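You operate a simulated robot arm through the tools that you are given. There is no shell and no other tool.

You are at the controls of a simulated robot arm. One attempt, no reset.

## Task
Shut the booth down: volts and feed to zero, damper shut, air off, mains last.

Only the result counts: the job must be done as asked and must still hold three seconds after the hand-in. Knocking over, shifting, dropping, spilling or breaking anything else fails it.

## Robot
A 6-joint arm with a two-finger gripper, fixed in place. Base frame: the origin is on the floor under the middle of its stand, x ahead of it, y to its left, z up. Units: m, degrees, N and s.
It reaches about 1.298 m from its shoulder. Its first joint turns from -149.0 to 149.0 degrees. Payload 1.57 kg.
The TCP is the grasp point between the finger pads, 0.021 m short of the fingertips. In the tool frame z runs along the fingers and y along their closing line. The gripper opens to 0.07 m; its body begins 0.05 m behind the TCP.
Orientation is that of the tool frame in the base frame, as [roll, pitch, yaw] about the fixed x, y, z axes, in that order (R = Rz(yaw) Ry(pitch) Rx(roll)). With the fingers straight down and closing along the base's y, the tool's x points along the base's -x, its y along +y and its z along -z.

## Interface
- The arm moves only by the tool apply_moves. Its argument "motion" is a list of rows, each a list of 3 entries, a list of its own where there are three numbers: the shift along the tool's x, y, z in m, then the turn, a rotation vector about the tool's x, y, z in degrees, then the finger opening in m, from 0 to 0.07. In form: [[[x, y, z], [rx, ry, rz], hand], ...]. A call has 1 to 20 rows; each row is the pose to reach, as a shift and turn from the pose commanded when the call began, along the tool's axes at that moment. Each row takes 0.2 s and may step no farther than 0.05 m and 8.6 degrees from the row before; otherwise, or with a gripper value out of range, the whole call is refused. A pose out of reach is approached as far as the arm can. The call stops where the force on the tool passes 40 N (or 10 N more than at its start, if that is more) or the arm is blocked; 0.2 s more then pass. Each finger travels about 0.0648 m/s and halts on what it meets, pressing with about 30 N; the grip force reading is that of the motor and also rises with nothing between the fingers. The clock runs only during rows and for 0.2 s after the last one: add rows that repeat a pose to give the fingers time. It gives the time, the measured TCP pose, the force on the tool (base axes), the opening and the grip force at its end, in the units of the frame above (readings bear some noise), with the torque about the TCP (base axes, N m) and any sound that the robot's microphone picked up.
- Cameras (640 x 400 px; columns grow to the right, rows downward): "scene" is fixed at [0.2178, -0.6491, 1.3498]; the picture's right is [0.98, -0.20, 0.00], its down [-0.10, -0.49, -0.86] and it looks along [0.17, 0.85, -0.50] (base axes); focal length 310 px, centre (320, 200). "wrist" rides on the gripper at [0.079, 0.004, -0.081] in the tool frame; the picture's right is [-0.05, 1.00, 0.00], its down [-0.67, -0.04, -0.74] and it looks along [-0.74, -0.04, 0.67] (tool axes); focal length 256 px, centre (320, 200). There is no depth. A picture from a camera that has moved, and an enlarged one, comes with that camera's place and axes in the base frame and with its lens.
- grab_frame(camera): a new picture of that camera. No time passes.
- lift_body(by): slides the trunk up (or, below 0, down) by that many m; the arm rides with it, the base frame stays. It gives what a move gives, with no picture.
- inspect(camera, box): a new picture of the part [left, top, right, bottom] of that camera's present view, enlarged. No time passes.
- close_job(): hands the job in; it is judged then, once.

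Nothing tells you positions but the pictures and the camera data. Unless the task says otherwise, let go and move clear before handing in.

The tools are called after "Emit:" by a JSON object that holds its "api" and its "payload". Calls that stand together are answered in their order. apply_moves: Moves the arm, as the interface text tells. Its arguments: {"type":"object","properties":{"motion":{"type":"array","items":{"type":"array"}}},"required":["motion"]} The other tools are called the same way: lift_body (by) moves the trunk up or down; grab_frame (camera) takes a picture; inspect (camera, box) takes an enlarged picture of a part of a camera's view; close_job () hands the job in.

At the start:

```text
time_s: 0.0
tcp_pos: [0.3458, 0.4817, 0.8648]
orientation: [-180.0, 0.1, 179.9]
contact_force: [0.0, 0.0, 0.1]
torque: [0.01, 0.03, 0.02]
gripper_width: 0.0696
finger_force: 0.1
trunk travel left (down, up): [-0.546, 0.424]
```

scene: 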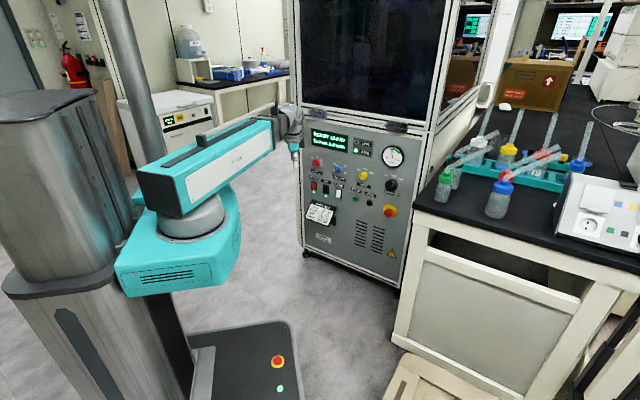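
wrist: 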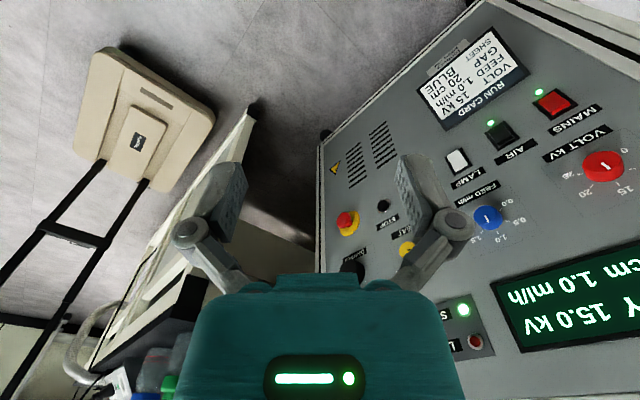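

I see a booth control panel ahead of the arm with knobs (volt, feed), switches (mains, air, lamp), and a damper control. I'll take enlarged pictures first to understand the panel.

Emit:
{"api": "inspect", "payload": {"camera": "scene", "box": [290, 110, 430, 200]}}

Emit:
{"api": "inspect", "payload": {"camera": "scene", "box": [290, 180, 430, 270]}}

Emit:
{"api": "inspect", "payload": {"camera": "wrist", "box": [320, 60, 640, 260]}}

Emit:
{"api": "inspect", "payload": {"camera": "wrist", "box": [320, 200, 640, 400]}}

```text
4.44 times, centred on (360, 155) of scene
camera zoom: at [0.2178, -0.6491, 1.3498], right [0.98, -0.2, 0.0], down [-0.1, -0.49, -0.86], along [0.17, 0.85, -0.5], focal length 1377 px, centre (142, 400)
```

zoom: 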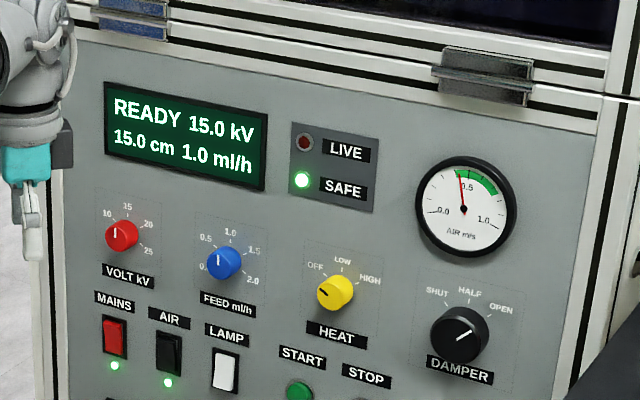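

```text
4.44 times, centred on (360, 225) of scene
camera zoom: at [0.2178, -0.6491, 1.3498], right [0.98, -0.2, 0.0], down [-0.1, -0.49, -0.86], along [0.17, 0.85, -0.5], focal length 1377 px, centre (142, 89)
```

zoom: 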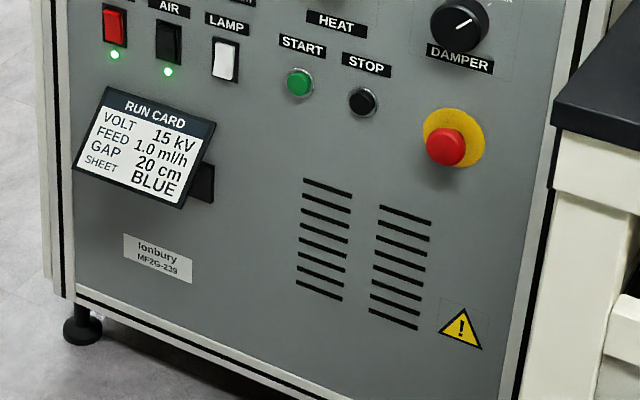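

```text
2.00 times, centred on (480, 160) of wrist
camera zoom: at [0.266, 0.486, 0.9471], right [0.05, 1.0, 0.0], down [0.67, -0.04, 0.75], along [0.74, -0.04, -0.67], focal length 512 px, centre (0, 280)
```

zoom: 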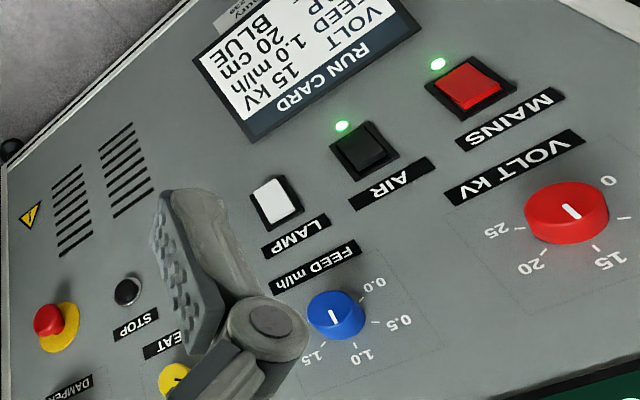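

```text
2.00 times, centred on (480, 300) of wrist
camera zoom: at [0.266, 0.486, 0.9471], right [0.05, 1.0, 0.0], down [0.67, -0.04, 0.75], along [0.74, -0.04, -0.67], focal length 512 px, centre (0, 0)
```

zoom: 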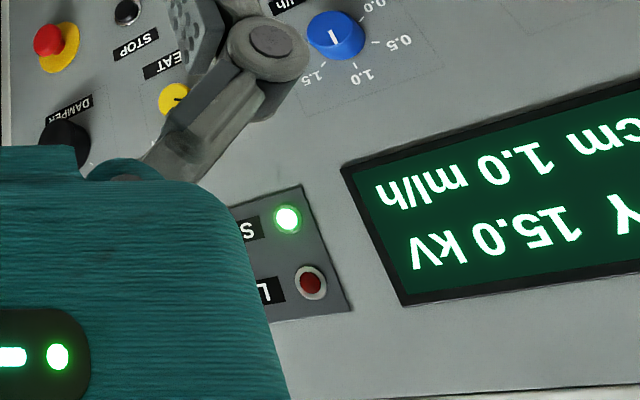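

The panel stands vertically at about 45° to the base axes, roughly 0.36 m ahead of the TCP along [0.707, 0.707, 0]. By triangulation the VOLT knob is near (0.49, 0.82, 0.705), FEED near (0.59, 0.73, 0.705), DAMPER near (0.79, 0.53, 0.695), the AIR rocker near (0.54, 0.80, 0.557) and the MAINS rocker near (0.485, 0.853, 0.555). I'll first yaw the tool to square up with the panel.

Emit:
{"api": "apply_moves", "payload": {"motion": [[[0, 0, 0], [0, 0, -8], 0.07], [[0, 0, 0], [0, 0, -16], 0.07], [[0, 0, 0], [0, 0, -24], 0.07], [[0, 0, 0], [0, 0, -32], 0.07], [[0, 0, 0], [0, 0, -40], 0.07], [[0, 0, 0], [0, 0, -45], 0.07]]}}

Emit:
{"api": "grab_frame", "payload": {"camera": "wrist"}}

Emit:
{"api": "grab_frame", "payload": {"camera": "scene"}}

```text
time_s: 1.4
tcp_pos: [0.3461, 0.4828, 0.8639]
orientation: [179.9, 0.1, -134.8]
contact_force: [0.0, 0.3, 0.0]
torque: [0.02, 0.02, 0.01]
gripper_width: 0.07
finger_force: 0.1
trunk travel left (down, up): [-0.546, 0.424]
```

```text
taken
camera wrist: at [0.2861, 0.4285, 0.947], right [-0.67, 0.74, 0.0], down [0.49, 0.45, 0.75], along [0.55, 0.5, -0.67], focal length 256 px, centre (320, 200)
```

wrist: 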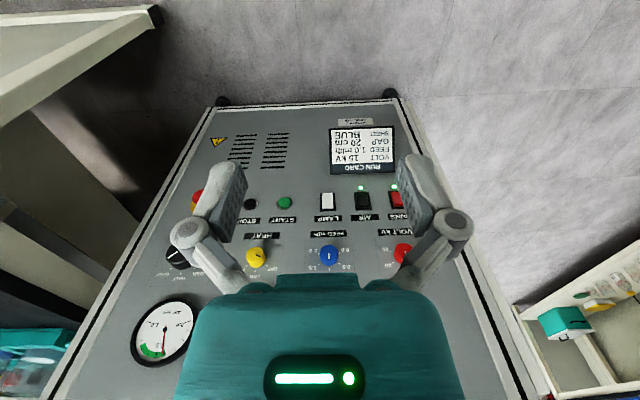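

```text
taken
```

scene: 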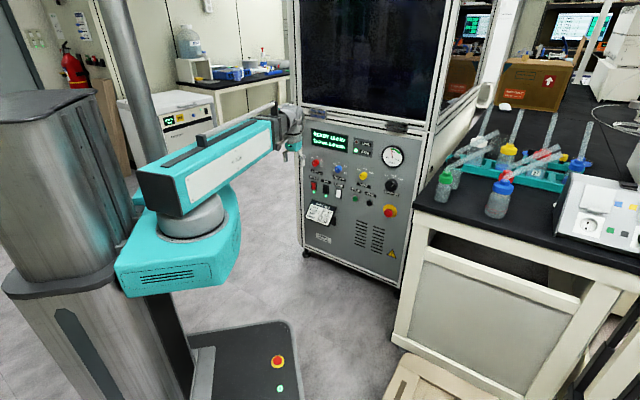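

The panel is now square in the wrist view (upside-down). Next I pitch the tool up toward horizontal in steps, checking the clearance as I go.

Emit:
{"api": "apply_moves", "payload": {"motion": [[[0, 0, 0], [0, -8, 0], 0.07], [[0, 0, 0], [0, -16, 0], 0.07], [[0, 0, 0], [0, -24, 0], 0.07], [[0, 0, 0], [0, -32, 0], 0.07], [[0, 0, 0], [0, -40, 0], 0.07], [[0, 0, 0], [0, -45, 0], 0.07]]}}

Emit:
{"api": "grab_frame", "payload": {"camera": "wrist"}}

Emit:
{"api": "grab_frame", "payload": {"camera": "scene"}}

```text
time_s: 2.8
tcp_pos: [0.3685, 0.5273, 0.9188]
orientation: [180.0, 45.1, -135.0]
contact_force: [-0.5, -0.1, 0.0]
torque: [-0.01, 0.04, 0.03]
gripper_width: 0.0701
finger_force: 0.1
out of reach, approached as far as the arm can: row 2, 3, 4, 5, 6
trunk travel left (down, up): [-0.546, 0.424]
```

```text
taken
camera wrist: at [0.2839, 0.4485, 0.9218], right [-0.68, 0.73, 0.04], down [-0.01, -0.07, 1.0], along [0.73, 0.68, 0.06], focal length 256 px, centre (320, 200)
```

wrist: 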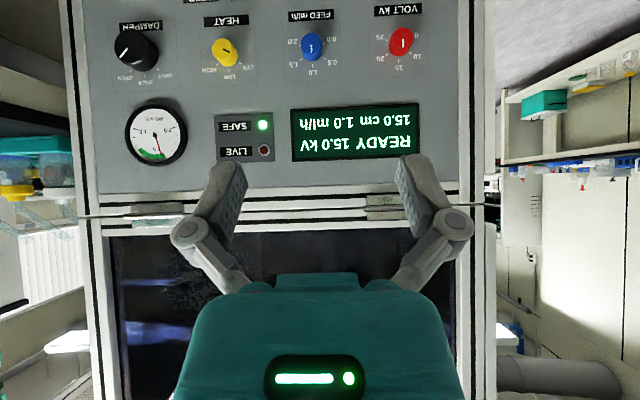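

```text
taken
```

scene: 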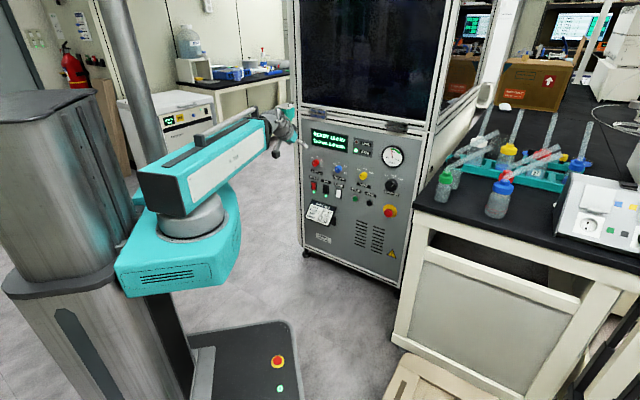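

The arm is short on room when pulled back, so I'll advance toward the panel (about 0.16 m forward, still ~0.15 m clear of it) while finishing the pitch to horizontal.

Emit:
{"api": "apply_moves", "payload": {"motion": [[[-0.028, 0, 0.028], [0, 0, 0], 0.07], [[-0.056, 0, 0.056], [0, -8, 0], 0.07], [[-0.084, 0, 0.084], [0, -16, 0], 0.07], [[-0.112, 0, 0.112], [0, -24, 0], 0.07], [[-0.112, 0, 0.112], [0, -32, 0], 0.07], [[-0.112, 0, 0.112], [0, -40, 0], 0.07], [[-0.112, 0, 0.112], [0, -45, 0], 0.07]]}}

Emit:
{"api": "grab_frame", "payload": {"camera": "wrist"}}

Emit:
{"api": "grab_frame", "payload": {"camera": "scene"}}

```text
time_s: 4.4
tcp_pos: [0.4793, 0.6367, 1.0507]
orientation: [-166.2, 89.9, -121.2]
contact_force: [-0.2, -0.1, 0.4]
torque: [0.0, -0.03, -0.02]
gripper_width: 0.0701
finger_force: 0.0
out of reach, approached as far as the arm can: row 2, 3, 4, 5, 6, 7
trunk travel left (down, up): [-0.546, 0.424]
```

```text
taken
camera wrist: at [0.4187, 0.5823, 0.9728], right [-0.71, 0.71, 0.05], down [-0.5, -0.55, 0.67], along [0.5, 0.44, 0.74], focal length 256 px, centre (320, 200)
```

wrist: 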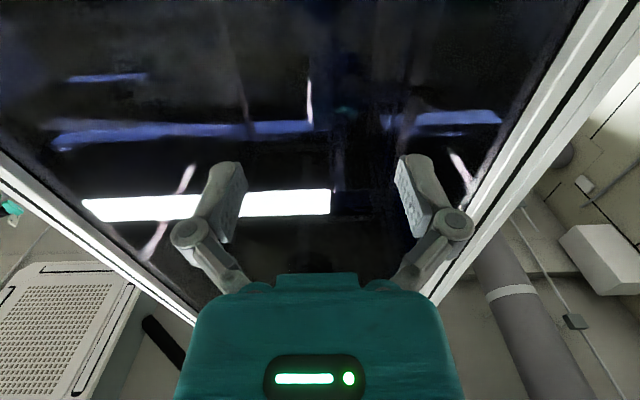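

```text
taken
```

scene: 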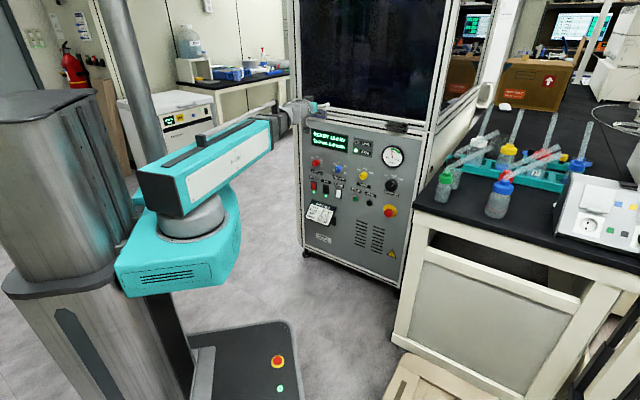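

The tool now points straight at the panel but sits high (z 1.05), about 0.16 m off the panel face. I'll lower the trunk to bring it to knob height.

Emit:
{"api": "lift_body", "payload": {"by": -0.17}}

Emit:
{"api": "grab_frame", "payload": {"camera": "scene"}}

Emit:
{"api": "grab_frame", "payload": {"camera": "wrist"}}

```text
time_s: 6.3
tcp_pos: [0.4803, 0.637, 0.8804]
orientation: [140.1, 90.0, -174.9]
contact_force: [0.2, -0.2, -0.2]
torque: [0.01, -0.02, -0.03]
gripper_width: 0.0699
finger_force: 0.0
trunk travel left (down, up): [-0.376, 0.594]
```

```text
taken
```

scene: 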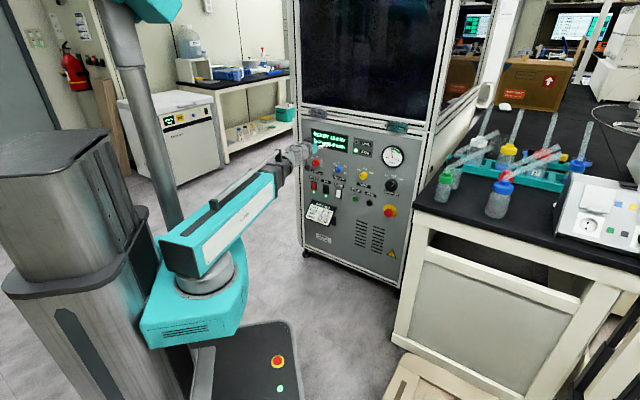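

```text
taken
camera wrist: at [0.4187, 0.5822, 0.8028], right [-0.71, 0.71, 0.05], down [-0.5, -0.55, 0.67], along [0.5, 0.44, 0.74], focal length 256 px, centre (320, 200)
```

wrist: 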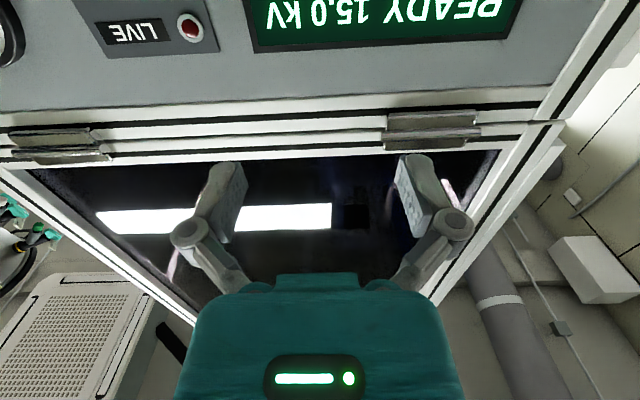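

Clear so far. Lowering further to knob height.

Emit:
{"api": "lift_body", "payload": {"by": -0.175}}

Emit:
{"api": "grab_frame", "payload": {"camera": "scene"}}

Emit:
{"api": "grab_frame", "payload": {"camera": "wrist"}}

```text
time_s: 8.3
tcp_pos: [0.4799, 0.6372, 0.7051]
orientation: [-42.1, 90.0, 2.9]
contact_force: [0.3, 0.0, 0.4]
torque: [0.02, 0.0, -0.02]
gripper_width: 0.07
finger_force: 0.0
trunk travel left (down, up): [-0.201, 0.769]
```

```text
taken
```

scene: 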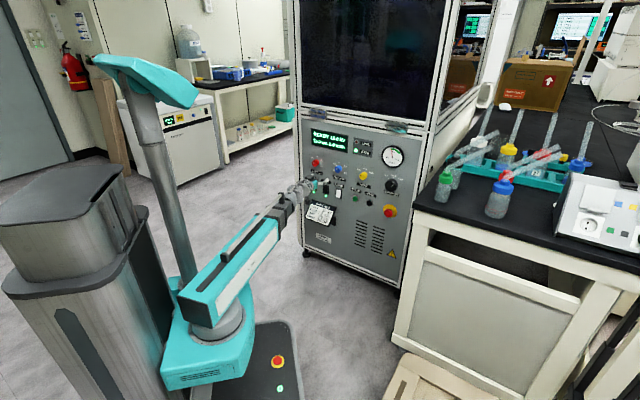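

```text
taken
camera wrist: at [0.4187, 0.5822, 0.6278], right [-0.71, 0.71, 0.05], down [-0.5, -0.55, 0.67], along [0.5, 0.44, 0.74], focal length 256 px, centre (320, 200)
```

wrist: 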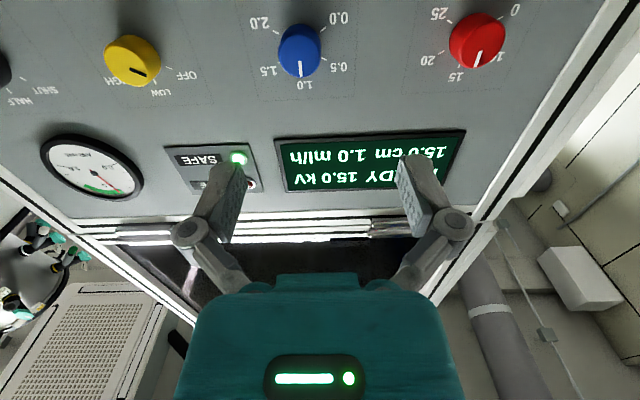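

Emit:
{"api": "inspect", "payload": {"camera": "wrist", "box": [400, 0, 560, 100]}}

Emit:
{"api": "inspect", "payload": {"camera": "wrist", "box": [220, 0, 380, 100]}}

Emit:
{"api": "inspect", "payload": {"camera": "wrist", "box": [0, 20, 200, 145]}}

Emit:
{"api": "inspect", "payload": {"camera": "scene", "box": [295, 140, 425, 225]}}

```text
4.00 times, centred on (480, 50) of wrist
camera zoom: at [0.4187, 0.5822, 0.6278], right [-0.71, 0.71, 0.05], down [-0.5, -0.55, 0.67], along [0.5, 0.44, 0.74], focal length 1024 px, centre (-320, 800)
```

zoom: 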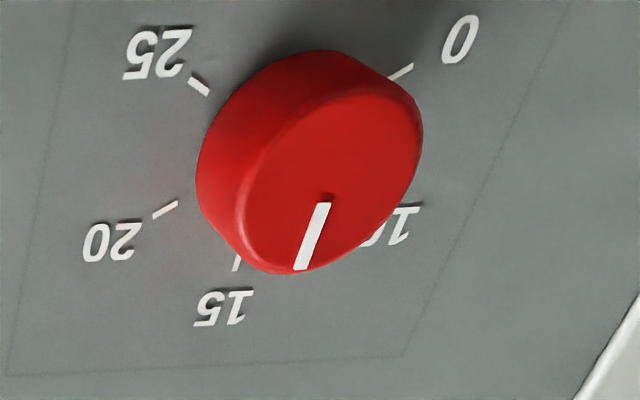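

```text
4.00 times, centred on (300, 50) of wrist
camera zoom: at [0.4187, 0.5822, 0.6278], right [-0.71, 0.71, 0.05], down [-0.5, -0.55, 0.67], along [0.5, 0.44, 0.74], focal length 1024 px, centre (400, 800)
```

zoom: 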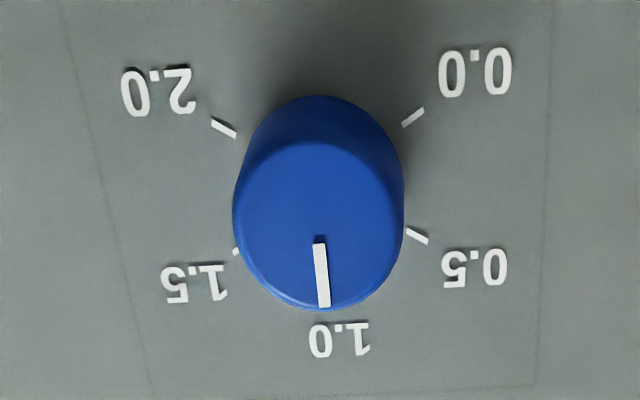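

```text
3.20 times, centred on (100, 82) of wrist
camera zoom: at [0.4187, 0.5822, 0.6278], right [-0.71, 0.71, 0.05], down [-0.5, -0.55, 0.67], along [0.5, 0.44, 0.74], focal length 819 px, centre (1024, 576)
```

zoom: 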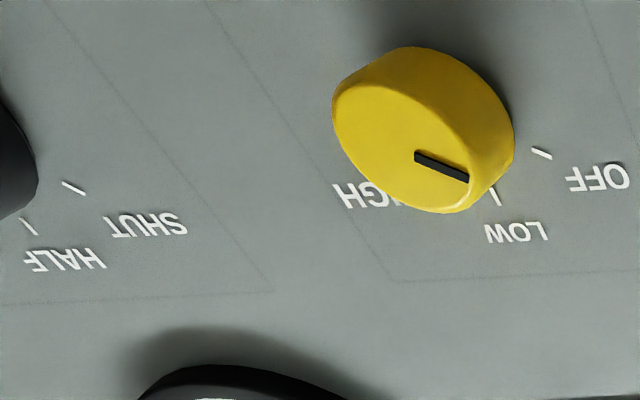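

```text
4.71 times, centred on (360, 182) of scene
camera zoom: at [0.2178, -0.6491, 1.3498], right [0.98, -0.2, 0.0], down [-0.1, -0.49, -0.86], along [0.17, 0.85, -0.5], focal length 1458 px, centre (132, 282)
```

zoom: 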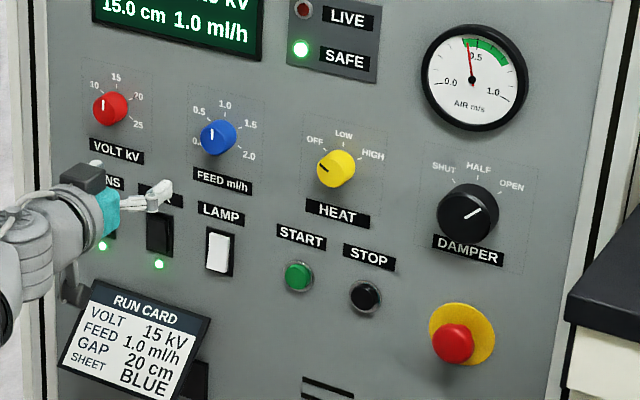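

The five-position dials have marks 60° apart: 0 at −120° (lower left), 15 kV and 1.0 ml/h straight up, so each of those two knobs needs −120° (counter-clockwise). I take the VOLT knob's centre to be ~0.125 m left of the TCP. I'll move sideways in front of it and verify.

Emit:
{"api": "apply_moves", "payload": {"motion": [[[0.001, 0.03, 0], [0, 0, 0], 0.07], [[0.002, 0.06, 0], [0, 0, 0], 0.07], [[0.003, 0.09, 0], [0, 0, 0], 0.07], [[0.004, 0.125, 0], [0, 0, 0], 0.07], [[0.004, 0.125, 0], [0, 0, 0], 0.07]]}}

Emit:
{"api": "grab_frame", "payload": {"camera": "wrist"}}

Emit:
{"api": "grab_frame", "payload": {"camera": "scene"}}

```text
time_s: 9.5
tcp_pos: [0.3912, 0.7259, 0.7042]
orientation: [-172.0, 89.9, -127.0]
contact_force: [0.1, 0.3, 0.5]
torque: [-0.01, 0.02, 0.01]
gripper_width: 0.0699
finger_force: 0.1
out of reach, approached as far as the arm can: row 4, 5
trunk travel left (down, up): [-0.201, 0.769]
```

```text
taken
camera wrist: at [0.3291, 0.6715, 0.6276], right [-0.71, 0.71, 0.05], down [-0.5, -0.55, 0.67], along [0.5, 0.44, 0.74], focal length 256 px, centre (320, 200)
```

wrist: 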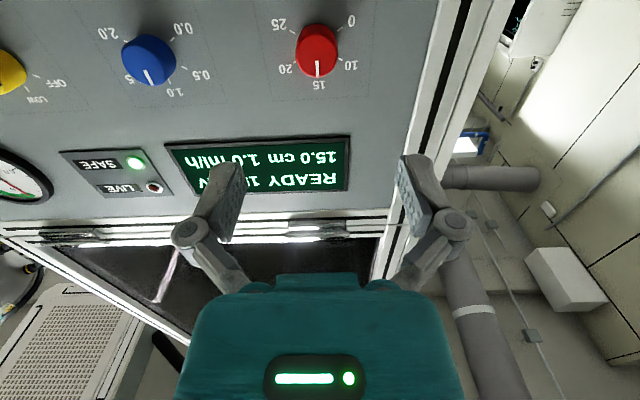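

```text
taken
```

scene: 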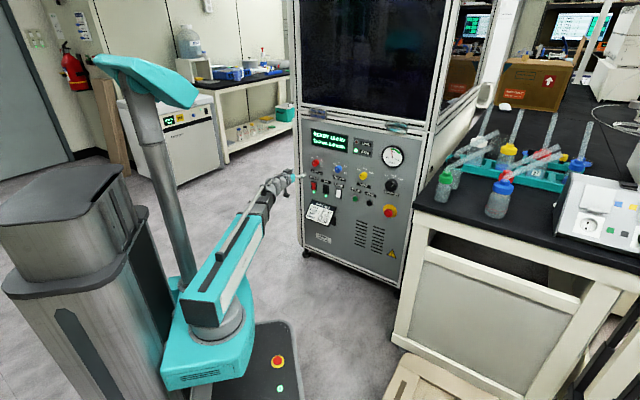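

Emit:
{"api": "inspect", "payload": {"camera": "wrist", "box": [240, 0, 400, 100]}}

```text
4.00 times, centred on (320, 50) of wrist
camera zoom: at [0.3291, 0.6715, 0.6276], right [-0.71, 0.71, 0.05], down [-0.5, -0.55, 0.67], along [0.5, 0.44, 0.74], focal length 1024 px, centre (320, 800)
```

zoom: 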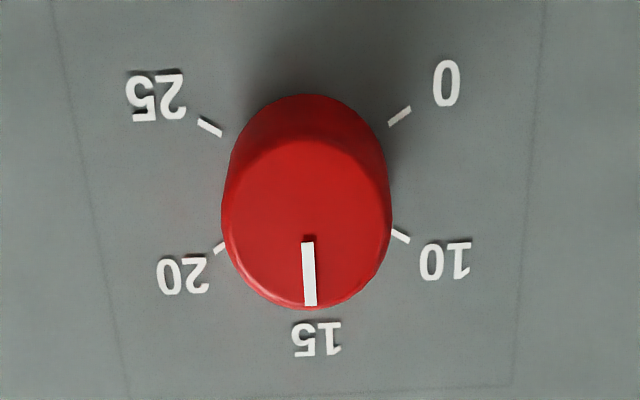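

The VOLT knob centre works out at lateral position aligned with the TCP, z≈0.700; the TCP is at 0.704. I'll drop the trunk 4 mm, then advance part of the way and check.

Emit:
{"api": "lift_body", "payload": {"by": -0.0045}}

Emit:
{"api": "apply_moves", "payload": {"motion": [[[0, 0, 0.02], [0, 0, 0], 0.07], [[0, 0, 0.045], [0, 0, 0], 0.07], [[0, 0, 0.07], [0, 0, 0], 0.07], [[0, 0, 0.09], [0, 0, 0], 0.07], [[0, 0, 0.09], [0, 0, 0], 0.07]]}}

Emit:
{"api": "grab_frame", "payload": {"camera": "wrist"}}

Emit:
{"api": "inspect", "payload": {"camera": "scene", "box": [230, 110, 430, 235]}}

```text
time_s: 10.0
tcp_pos: [0.3906, 0.7261, 0.7003]
orientation: [-170.8, 89.8, -126.0]
contact_force: [-0.1, 0.5, 0.4]
torque: [0.0, 0.01, 0.02]
gripper_width: 0.07
finger_force: 0.0
trunk travel left (down, up): [-0.196, 0.774]
```

```text
time_s: 11.2
tcp_pos: [0.4554, 0.7888, 0.7003]
orientation: [-177.0, 89.8, -132.0]
contact_force: [0.2, -0.2, 0.9]
torque: [0.02, 0.02, -0.02]
gripper_width: 0.07
finger_force: 0.0
trunk travel left (down, up): [-0.196, 0.774]
```

```text
taken
camera wrist: at [0.3931, 0.7344, 0.6229], right [-0.71, 0.71, 0.05], down [-0.5, -0.55, 0.67], along [0.5, 0.45, 0.74], focal length 256 px, centre (320, 200)
```

wrist: 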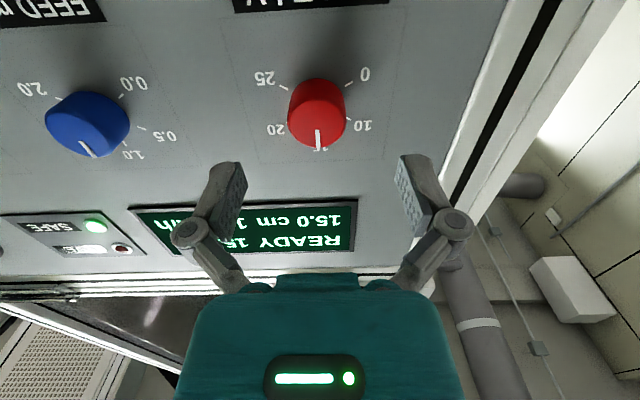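

```text
3.20 times, centred on (330, 172) of scene
camera zoom: at [0.2178, -0.6491, 1.3498], right [0.98, -0.2, 0.0], down [-0.1, -0.49, -0.86], along [0.17, 0.85, -0.5], focal length 992 px, centre (288, 288)
```

zoom: 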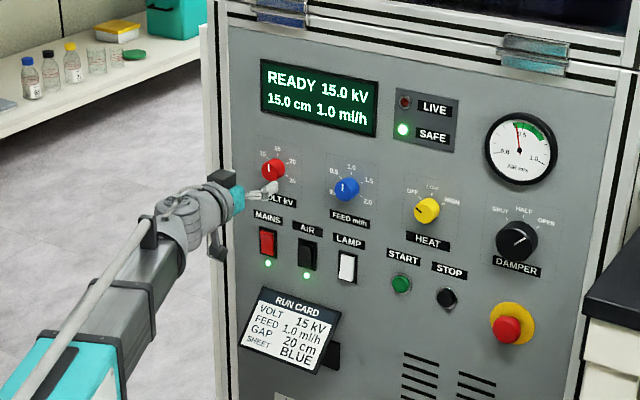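

Emit:
{"api": "inspect", "payload": {"camera": "wrist", "box": [240, 60, 400, 160]}}

```text
4.00 times, centred on (320, 110) of wrist
camera zoom: at [0.3931, 0.7344, 0.6229], right [-0.71, 0.71, 0.05], down [-0.5, -0.55, 0.67], along [0.5, 0.45, 0.74], focal length 1024 px, centre (320, 560)
```

zoom: 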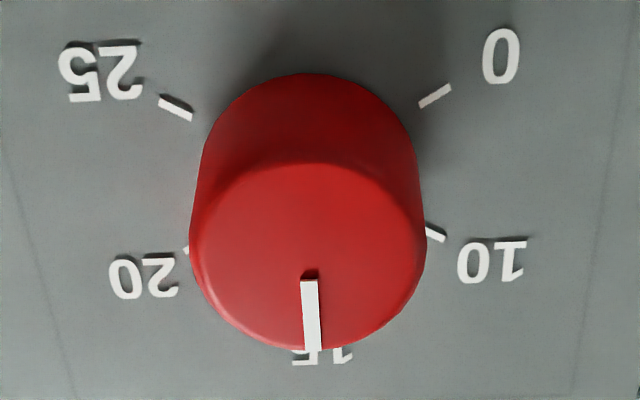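

The readings agree: panel face ~0.15 m from the camera (along-normal 0.950), knob face at about 0.924, knob diameter ~31 mm, and I'm centred on it. Advancing 42 mm puts the fingertips ~7 mm short of the panel, straddling the knob.

Emit:
{"api": "apply_moves", "payload": {"motion": [[[0, 0, 0.015], [0, 0, 0], 0.07], [[0, 0, 0.03], [0, 0, 0], 0.07], [[0, 0, 0.042], [0, 0, 0], 0.07], [[0, 0, 0.042], [0, 0, 0], 0.07]]}}

Emit:
{"api": "grab_frame", "payload": {"camera": "wrist"}}

Emit:
{"api": "inspect", "payload": {"camera": "scene", "box": [230, 110, 430, 235]}}

```text
time_s: 12.2
tcp_pos: [0.4841, 0.8201, 0.7001]
orientation: [-176.6, 89.8, -131.5]
contact_force: [-0.6, -0.1, 0.1]
torque: [0.0, 0.0, 0.01]
gripper_width: 0.0701
finger_force: 0.2
trunk travel left (down, up): [-0.196, 0.774]
```

```text
taken
camera wrist: at [0.4216, 0.7651, 0.6229], right [-0.71, 0.71, 0.05], down [-0.5, -0.55, 0.67], along [0.5, 0.45, 0.74], focal length 256 px, centre (320, 200)
```

wrist: 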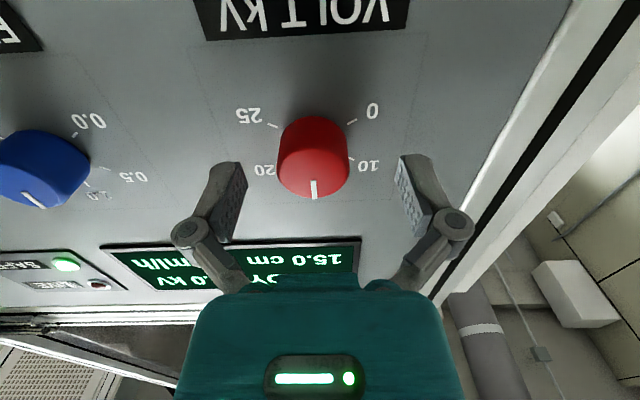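

```text
3.20 times, centred on (330, 172) of scene
camera zoom: at [0.2178, -0.6491, 1.3498], right [0.98, -0.2, 0.0], down [-0.1, -0.49, -0.86], along [0.17, 0.85, -0.5], focal length 992 px, centre (288, 288)
```

zoom: 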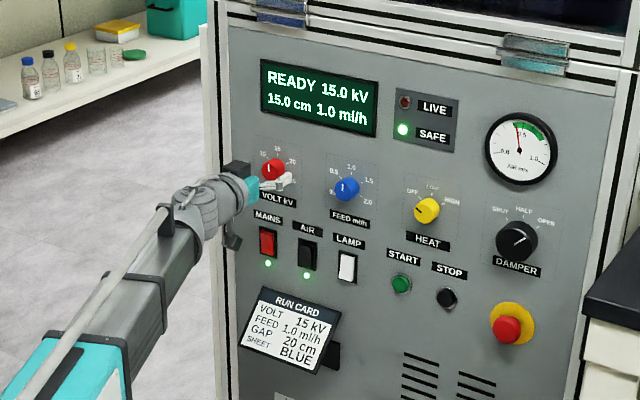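

Centred within ~2 mm. I shift 2 mm right and close on the knob.

Emit:
{"api": "apply_moves", "payload": {"motion": [[[0, -0.0015, 0], [0, 0, 0], 0.07], [[0, -0.0015, 0], [0, 0, 0], 0.05], [[0, -0.0015, 0], [0, 0, 0], 0.03], [[0, -0.0015, 0], [0, 0, 0], 0.01], [[0, -0.0015, 0], [0, 0, 0], 0.01]]}}

Emit:
{"api": "grab_frame", "payload": {"camera": "wrist"}}

```text
time_s: 13.4
tcp_pos: [0.4854, 0.8174, 0.7019]
orientation: [167.8, 89.9, -147.3]
contact_force: [4.9, -12.8, -2.0]
torque: [0.06, -0.06, -0.43]
gripper_width: 0.0339
finger_force: 32.4
trunk travel left (down, up): [-0.196, 0.774]
```

```text
taken
camera wrist: at [0.4234, 0.7627, 0.6231], right [-0.7, 0.71, 0.05], down [-0.5, -0.55, 0.67], along [0.5, 0.44, 0.74], focal length 256 px, centre (320, 200)
```

wrist: 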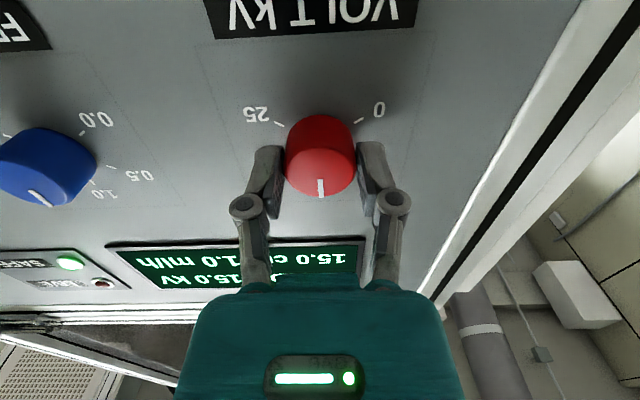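

Gripped (34 mm wide). There's ~12 N side load pushing the tool to the right, so I'll relieve it with a small shift before turning.

Emit:
{"api": "apply_moves", "payload": {"motion": [[[-0.0005, -0.0008, 0], [0, 0, 0], 0.01], [[-0.0005, -0.0015, 0], [0, 0, 0], 0.01], [[-0.0005, -0.0015, 0], [0, 0, 0], 0.01]]}}

```text
time_s: 14.2
tcp_pos: [0.4857, 0.8177, 0.7004]
orientation: [-179.3, 90.0, -134.3]
contact_force: [-2.6, -5.9, -2.6]
torque: [-0.32, 0.34, 0.03]
gripper_width: 0.0338
finger_force: 32.1
trunk travel left (down, up): [-0.196, 0.774]
```

Side load relieved. Now turning counter-clockwise (negative about tool z) in 8° steps, first ~60°.

Emit:
{"api": "apply_moves", "payload": {"motion": [[[0, 0, 0], [0, 0, -8], 0.01], [[0, 0, 0], [0, 0, -16], 0.01], [[0, 0, 0], [0, 0, -24], 0.01], [[0, 0, 0], [0, 0, -32], 0.01], [[0, 0, 0], [0, 0, -40], 0.01], [[0, 0, 0], [0, 0, -48], 0.01], [[0, 0, 0], [0, 0, -56], 0.01], [[0, 0, 0], [0, 0, -60], 0.01]]}}

Emit:
{"api": "grab_frame", "payload": {"camera": "wrist"}}

Emit:
{"api": "inspect", "payload": {"camera": "scene", "box": [230, 110, 430, 235]}}

```text
time_s: 16.0
tcp_pos: [0.4866, 0.8173, 0.7008]
orientation: [-90.0, 29.8, -45.0]
contact_force: [-23.6, -12.8, -15.7]
torque: [-0.28, 0.27, 0.15]
gripper_width: 0.0339
finger_force: 32.1
trunk travel left (down, up): [-0.196, 0.774]
```

```text
taken
camera wrist: at [0.4742, 0.7132, 0.659], right [-0.39, 0.38, -0.84], down [-0.92, -0.13, 0.36], along [0.03, 0.91, 0.4], focal length 256 px, centre (320, 200)
```

wrist: 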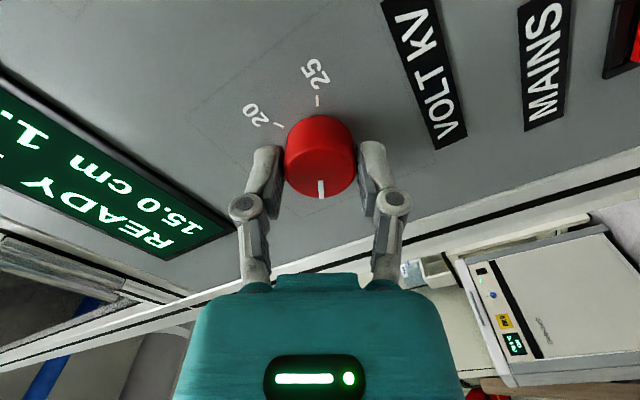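

```text
3.20 times, centred on (330, 172) of scene
camera zoom: at [0.2178, -0.6491, 1.3498], right [0.98, -0.2, 0.0], down [-0.1, -0.49, -0.86], along [0.17, 0.85, -0.5], focal length 992 px, centre (288, 288)
```

zoom: 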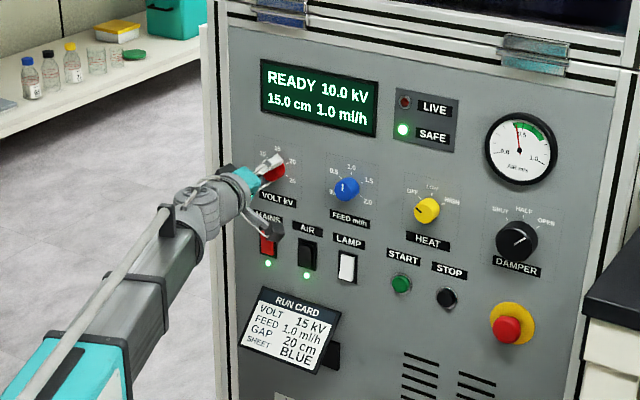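

The display now reads 10.0 kV. I'll ease the side load a little (it grew to ~31 N) before continuing.

Emit:
{"api": "apply_moves", "payload": {"motion": [[[0, 0.0008, -0.0008], [0, 0, 0], 0.01], [[0, 0.0015, -0.0015], [0, 0, 0], 0.01], [[0, 0.0015, -0.0015], [0, 0, 0], 0.01]]}}

```text
time_s: 16.8
tcp_pos: [0.4851, 0.8177, 0.6998]
orientation: [-90.2, 29.9, -45.1]
contact_force: [-8.5, 4.9, 0.0]
torque: [0.15, -0.15, 0.76]
gripper_width: 0.0335
finger_force: 31.9
trunk travel left (down, up): [-0.196, 0.774]
```

Emit:
{"api": "apply_moves", "payload": {"motion": [[[0, 0, 0], [0, 0, -8], 0.01], [[0, 0, 0], [0, 0, -16], 0.01], [[0, 0, 0], [0, 0, -24], 0.01], [[0, 0, 0], [0, 0, -32], 0.01], [[0, 0, 0], [0, 0, -40], 0.01], [[0, 0, 0], [0, 0, -48], 0.01], [[0, 0, 0], [0, 0, -56], 0.01], [[0, 0, 0], [0, 0, -60], 0.01]]}}

Emit:
{"api": "grab_frame", "payload": {"camera": "wrist"}}

Emit:
{"api": "inspect", "payload": {"camera": "scene", "box": [230, 110, 430, 235]}}

```text
time_s: 18.6
tcp_pos: [0.4864, 0.8177, 0.6994]
orientation: [-90.2, -30.1, -45.0]
contact_force: [12.2, 33.8, 15.0]
torque: [0.05, -0.11, 0.24]
gripper_width: 0.0339
finger_force: 32.3
trunk travel left (down, up): [-0.196, 0.774]
```

```text
taken
camera wrist: at [0.4768, 0.71, 0.738], right [0.32, -0.32, -0.89], down [-0.95, -0.11, -0.3], along [0.0, 0.94, -0.34], focal length 256 px, centre (320, 200)
```

wrist: 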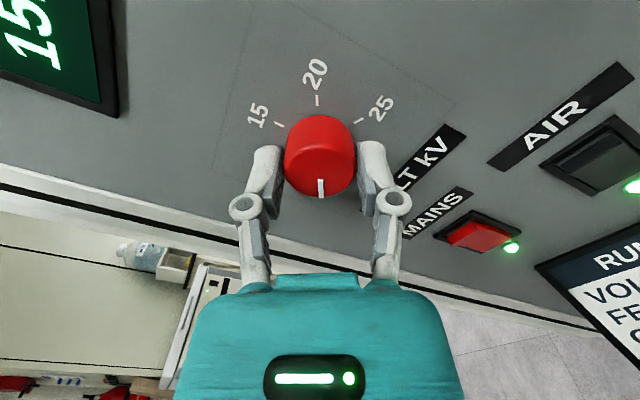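

```text
3.20 times, centred on (330, 172) of scene
camera zoom: at [0.2178, -0.6491, 1.3498], right [0.98, -0.2, 0.0], down [-0.1, -0.49, -0.86], along [0.17, 0.85, -0.5], focal length 992 px, centre (288, 288)
```

zoom: 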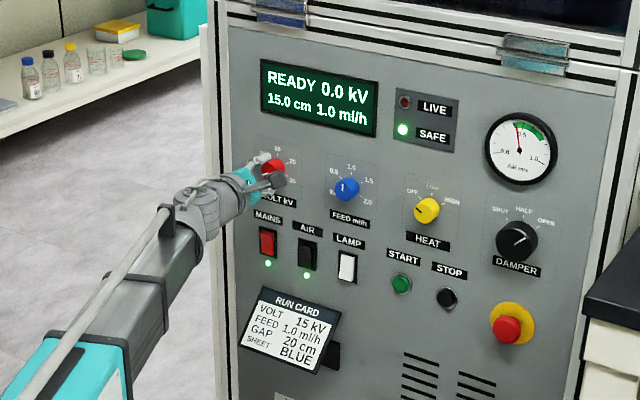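

VOLT reads 0.0 kV. Releasing the knob and backing out.

Emit:
{"api": "apply_moves", "payload": {"motion": [[[0, 0, 0], [0, 0, 0], 0.03], [[0, 0, 0], [0, 0, 0], 0.045], [[0, 0, 0], [0, 0, 0], 0.06], [[0, 0, 0], [0, 0, 0], 0.06], [[0, 0, -0.02], [0, 0, 0], 0.06], [[0, 0, -0.05], [0, 0, 0], 0.06], [[0, 0, -0.08], [0, 0, 0], 0.06]]}}

Emit:
{"api": "grab_frame", "payload": {"camera": "wrist"}}

Emit:
{"api": "inspect", "payload": {"camera": "scene", "box": [230, 110, 430, 235]}}

```text
time_s: 20.2
tcp_pos: [0.429, 0.7586, 0.7007]
orientation: [-90.2, -30.0, -45.0]
contact_force: [0.7, 1.4, -0.8]
torque: [0.02, -0.04, -0.01]
gripper_width: 0.06
finger_force: 0.2
trunk travel left (down, up): [-0.196, 0.774]
```

```text
taken
camera wrist: at [0.4202, 0.6513, 0.7384], right [0.32, -0.32, -0.89], down [-0.95, -0.11, -0.3], along [0.0, 0.94, -0.34], focal length 256 px, centre (320, 200)
```

wrist: 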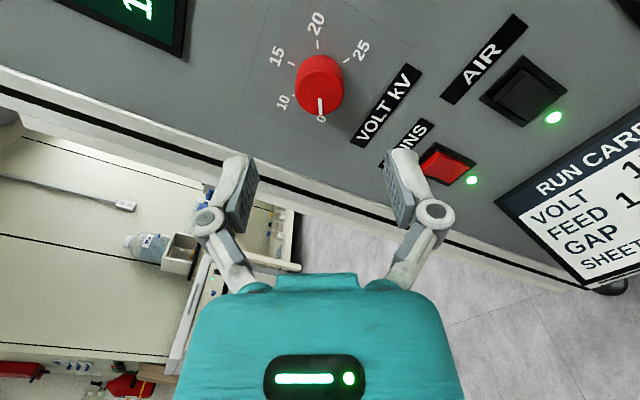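

```text
3.20 times, centred on (330, 172) of scene
camera zoom: at [0.2178, -0.6491, 1.3498], right [0.98, -0.2, 0.0], down [-0.1, -0.49, -0.86], along [0.17, 0.85, -0.5], focal length 992 px, centre (288, 288)
```

zoom: 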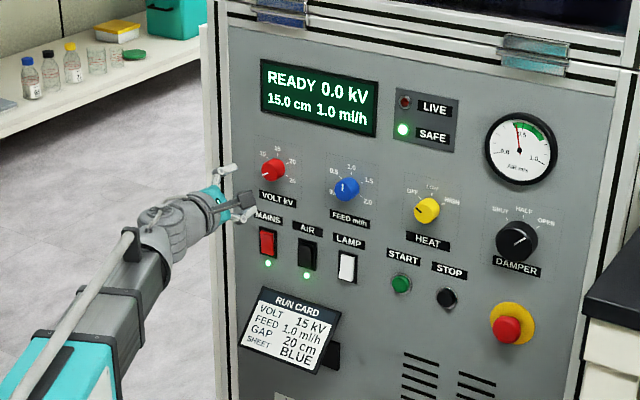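

VOLT is at 0 and released. Now I unwind the wrist +120° while sliding 0.138 m right to in front of the FEED knob, staying ~80 mm clear.

Emit:
{"api": "apply_moves", "payload": {"motion": [[[0.008, 0.0046, 0], [0, 0, 8], 0.07], [[0.0159, 0.0092, 0], [0, 0, 16], 0.07], [[0.0239, 0.0138, 0], [0, 0, 24], 0.07], [[0.0319, 0.0184, 0], [0, 0, 32], 0.07], [[0.0398, 0.023, 0], [0, 0, 40], 0.07], [[0.0478, 0.0276, 0], [0, 0, 48], 0.07], [[0.0558, 0.0322, 0], [0, 0, 56], 0.07], [[0.0637, 0.0368, 0], [0, 0, 64], 0.07], [[0.0717, 0.0414, 0], [0, 0, 72], 0.07], [[0.0797, 0.046, 0], [0, 0, 80], 0.07], [[0.0876, 0.0506, 0], [0, 0, 88], 0.07], [[0.0956, 0.0552, 0], [0, 0, 96], 0.07], [[0.1036, 0.0598, 0], [0, 0, 104], 0.07], [[0.1115, 0.0644, 0], [0, 0, 112], 0.07], [[0.1195, 0.069, 0], [0, 0, 120], 0.07], [[0.1195, 0.069, 0], [0, 0, 120], 0.07]]}}

Emit:
{"api": "grab_frame", "payload": {"camera": "wrist"}}

Emit:
{"api": "grab_frame", "payload": {"camera": "scene"}}

```text
time_s: 23.6
tcp_pos: [0.5249, 0.6611, 0.7004]
orientation: [156.7, 89.7, -158.2]
contact_force: [-0.1, 0.5, -0.2]
torque: [0.02, -0.02, 0.0]
gripper_width: 0.07
finger_force: 0.0
trunk travel left (down, up): [-0.196, 0.774]
```

```text
taken
camera wrist: at [0.4635, 0.6066, 0.6228], right [-0.71, 0.71, 0.06], down [-0.5, -0.55, 0.67], along [0.5, 0.44, 0.74], focal length 256 px, centre (320, 200)
```

wrist: 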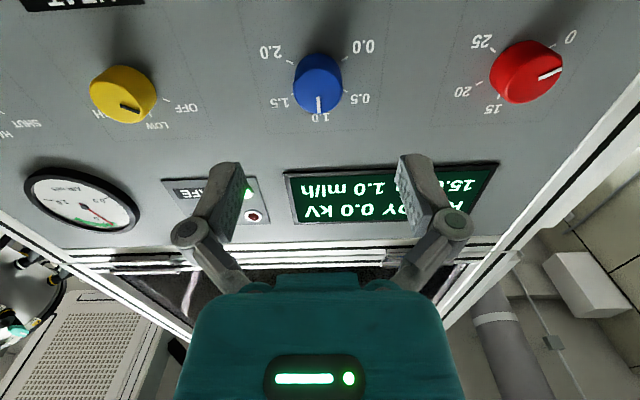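

```text
taken
```

scene: 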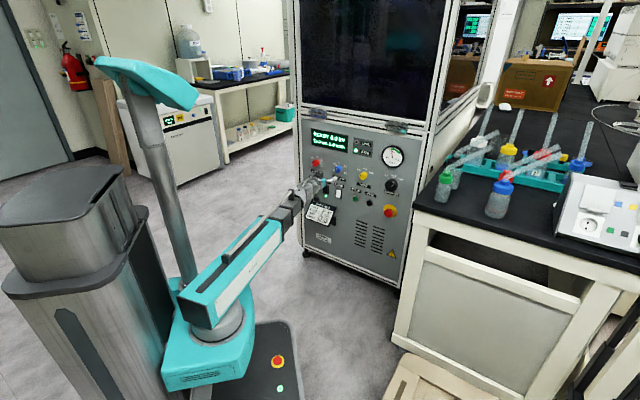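

Emit:
{"api": "inspect", "payload": {"camera": "wrist", "box": [240, 20, 400, 120]}}

```text
4.00 times, centred on (320, 70) of wrist
camera zoom: at [0.4635, 0.6066, 0.6228], right [-0.71, 0.71, 0.06], down [-0.5, -0.55, 0.67], along [0.5, 0.44, 0.74], focal length 1024 px, centre (320, 720)
```

zoom: 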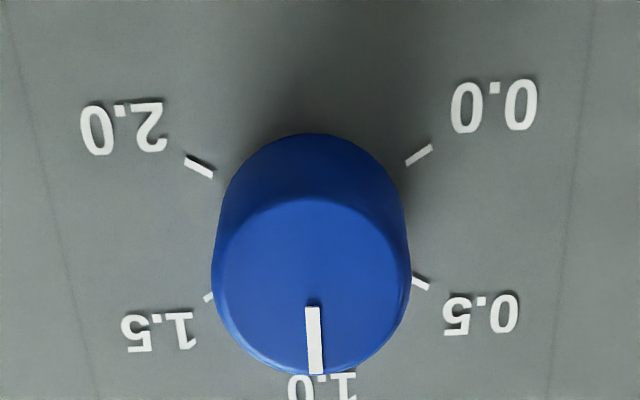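

The FEED knob is centred to within ~1 mm. Advancing 83 mm and closing on it.

Emit:
{"api": "apply_moves", "payload": {"motion": [[[0, -0.001, 0.025], [0, 0, 0], 0.07], [[0, -0.001, 0.05], [0, 0, 0], 0.07], [[0, -0.001, 0.068], [0, 0, 0], 0.07], [[0, -0.001, 0.082], [0, 0, 0], 0.07], [[0, -0.001, 0.082], [0, 0, 0], 0.07]]}}

Emit:
{"api": "grab_frame", "payload": {"camera": "wrist"}}

```text
time_s: 24.8
tcp_pos: [0.5843, 0.7188, 0.7001]
orientation: [-179.6, 89.8, -134.6]
contact_force: [-0.3, 0.4, -0.1]
torque: [0.01, -0.01, 0.0]
gripper_width: 0.0701
finger_force: 0.1
trunk travel left (down, up): [-0.196, 0.774]
```

```text
taken
camera wrist: at [0.5228, 0.6644, 0.6228], right [-0.71, 0.71, 0.05], down [-0.5, -0.55, 0.67], along [0.5, 0.45, 0.74], focal length 256 px, centre (320, 200)
```

wrist: 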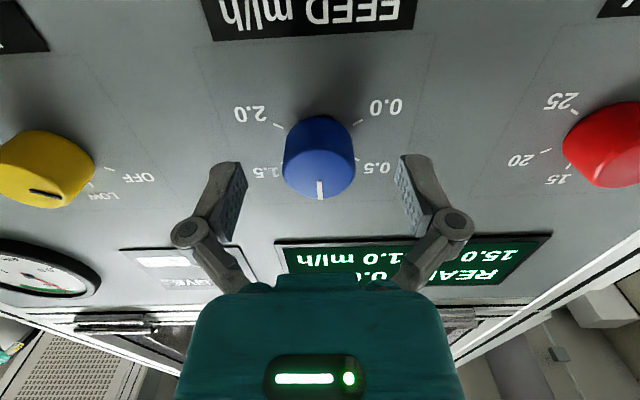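

Emit:
{"api": "apply_moves", "payload": {"motion": [[[0, 0, 0], [0, 0, 0], 0.05], [[0, 0, 0], [0, 0, 0], 0.03], [[0, 0, 0], [0, 0, 0], 0.01], [[0, 0, 0], [0, 0, 0], 0.01], [[0, 0, 0], [0, 0, 0], 0.01]]}}

```text
time_s: 26.0
tcp_pos: [0.5856, 0.7196, 0.6999]
orientation: [177.2, 89.7, -137.9]
contact_force: [1.9, -4.5, -0.6]
torque: [0.0, 0.03, -0.22]
gripper_width: 0.0337
finger_force: 32.0
trunk travel left (down, up): [-0.196, 0.774]
```

Gripped with low side load. Turning counter-clockwise, first 60°.

Emit:
{"api": "apply_moves", "payload": {"motion": [[[0, -0.0005, 0], [0, 0, -8], 0.01], [[0, -0.0005, 0], [0, 0, -16], 0.01], [[0, -0.0005, 0], [0, 0, -24], 0.01], [[0, -0.0005, 0], [0, 0, -32], 0.01], [[0, -0.0005, 0], [0, 0, -40], 0.01], [[0, -0.0005, 0], [0, 0, -48], 0.01], [[0, -0.0005, 0], [0, 0, -56], 0.01], [[0, -0.0005, 0], [0, 0, -60], 0.01]]}}

Emit:
{"api": "inspect", "payload": {"camera": "scene", "box": [230, 110, 430, 235]}}

Emit:
{"api": "grab_frame", "payload": {"camera": "wrist"}}

```text
time_s: 27.8
tcp_pos: [0.5852, 0.7188, 0.6999]
orientation: [-90.3, 29.9, -45.2]
contact_force: [5.2, -2.1, 1.4]
torque: [0.11, -0.09, -0.1]
gripper_width: 0.0337
finger_force: 32.0
trunk travel left (down, up): [-0.196, 0.774]
```

```text
3.20 times, centred on (330, 172) of scene
camera zoom: at [0.2178, -0.6491, 1.3498], right [0.98, -0.2, 0.0], down [-0.1, -0.49, -0.86], along [0.17, 0.85, -0.5], focal length 992 px, centre (288, 288)
```

zoom: 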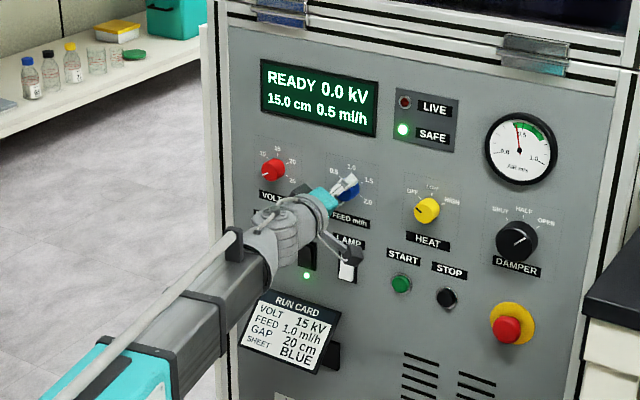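

```text
taken
camera wrist: at [0.5731, 0.6138, 0.6589], right [-0.39, 0.38, -0.84], down [-0.92, -0.13, 0.37], along [0.03, 0.91, 0.4], focal length 256 px, centre (320, 200)
```

wrist: 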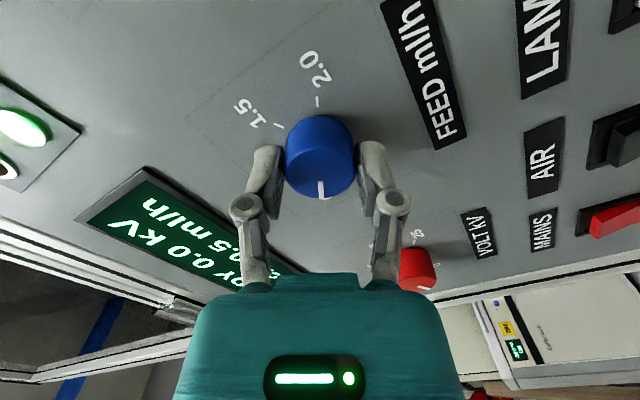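

FEED now reads 0.5 ml/h with low contact force. Turning the second 60°.

Emit:
{"api": "apply_moves", "payload": {"motion": [[[0, 0, 0], [0, 0, -8], 0.01], [[0, 0, 0], [0, 0, -16], 0.01], [[0, 0, 0], [0, 0, -24], 0.01], [[0, 0, 0], [0, 0, -32], 0.01], [[0, 0, 0], [0, 0, -40], 0.01], [[0, 0, 0], [0, 0, -48], 0.01], [[0, 0, 0], [0, 0, -56], 0.01], [[0, 0, 0], [0, 0, -60], 0.01]]}}

Emit:
{"api": "inspect", "payload": {"camera": "scene", "box": [230, 110, 430, 235]}}

Emit:
{"api": "grab_frame", "payload": {"camera": "wrist"}}

```text
time_s: 29.6
tcp_pos: [0.5852, 0.7189, 0.701]
orientation: [-90.2, -30.1, -44.8]
contact_force: [-7.5, -6.6, -7.5]
torque: [0.2, -0.05, -0.54]
gripper_width: 0.0339
finger_force: 32.1
trunk travel left (down, up): [-0.196, 0.774]
```

```text
3.20 times, centred on (330, 172) of scene
camera zoom: at [0.2178, -0.6491, 1.3498], right [0.98, -0.2, 0.0], down [-0.1, -0.49, -0.86], along [0.17, 0.85, -0.5], focal length 992 px, centre (288, 288)
```

zoom: 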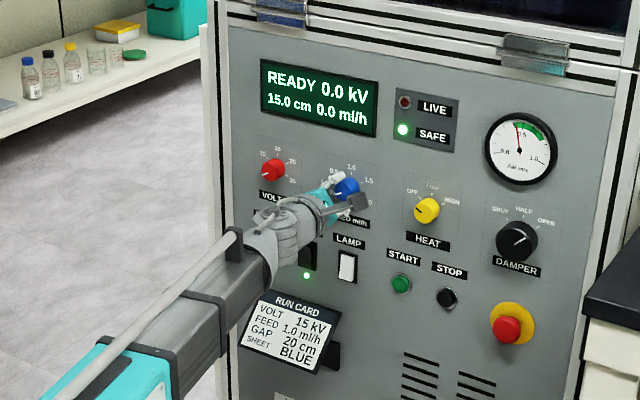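

```text
taken
camera wrist: at [0.5764, 0.6112, 0.7382], right [0.32, -0.32, -0.89], down [-0.95, -0.11, -0.3], along [0.0, 0.94, -0.34], focal length 256 px, centre (320, 200)
```

wrist: 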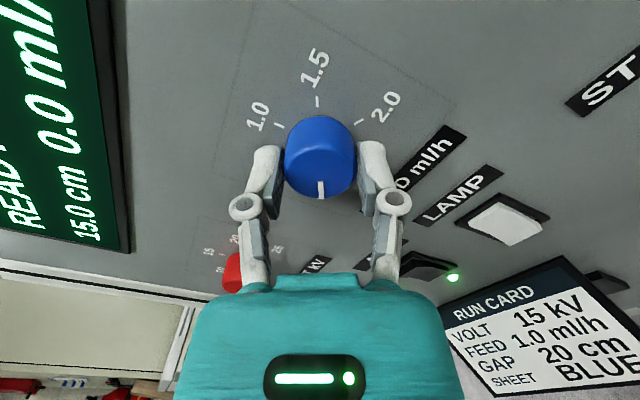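

FEED reads 0.0 ml/h. Releasing and backing out 80 mm.

Emit:
{"api": "apply_moves", "payload": {"motion": [[[0, 0, 0], [0, 0, 0], 0.03], [[0, 0, 0], [0, 0, 0], 0.045], [[0, 0, 0], [0, 0, 0], 0.06], [[0, 0, 0], [0, 0, 0], 0.06], [[0, 0, -0.02], [0, 0, 0], 0.06], [[0, 0, -0.05], [0, 0, 0], 0.06], [[0, 0, -0.085], [0, 0, 0], 0.06]]}}

Emit:
{"api": "grab_frame", "payload": {"camera": "wrist"}}

Emit:
{"api": "inspect", "payload": {"camera": "scene", "box": [230, 110, 430, 235]}}

```text
time_s: 31.2
tcp_pos: [0.5256, 0.6605, 0.7005]
orientation: [-90.3, -29.9, -44.9]
contact_force: [-0.1, 0.3, -1.2]
torque: [-0.01, -0.01, -0.04]
gripper_width: 0.0598
finger_force: 0.0
trunk travel left (down, up): [-0.196, 0.774]
```

```text
taken
camera wrist: at [0.5178, 0.5525, 0.7382], right [0.32, -0.32, -0.89], down [-0.95, -0.11, -0.3], along [0.0, 0.94, -0.34], focal length 256 px, centre (320, 200)
```

wrist: 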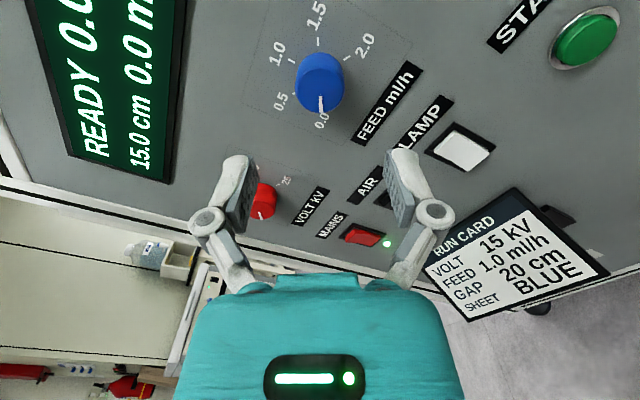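

```text
3.20 times, centred on (330, 172) of scene
camera zoom: at [0.2178, -0.6491, 1.3498], right [0.98, -0.2, 0.0], down [-0.1, -0.49, -0.86], along [0.17, 0.85, -0.5], focal length 992 px, centre (288, 288)
```

zoom: 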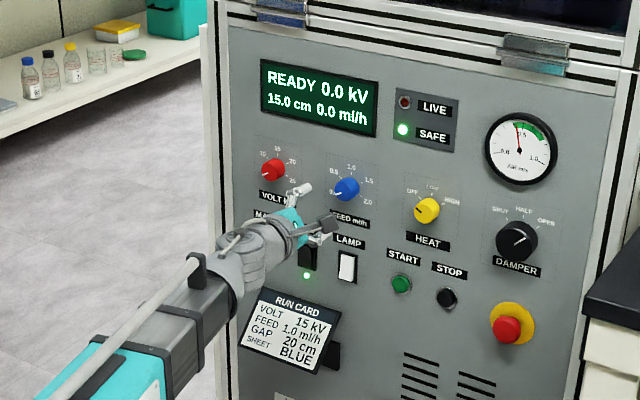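

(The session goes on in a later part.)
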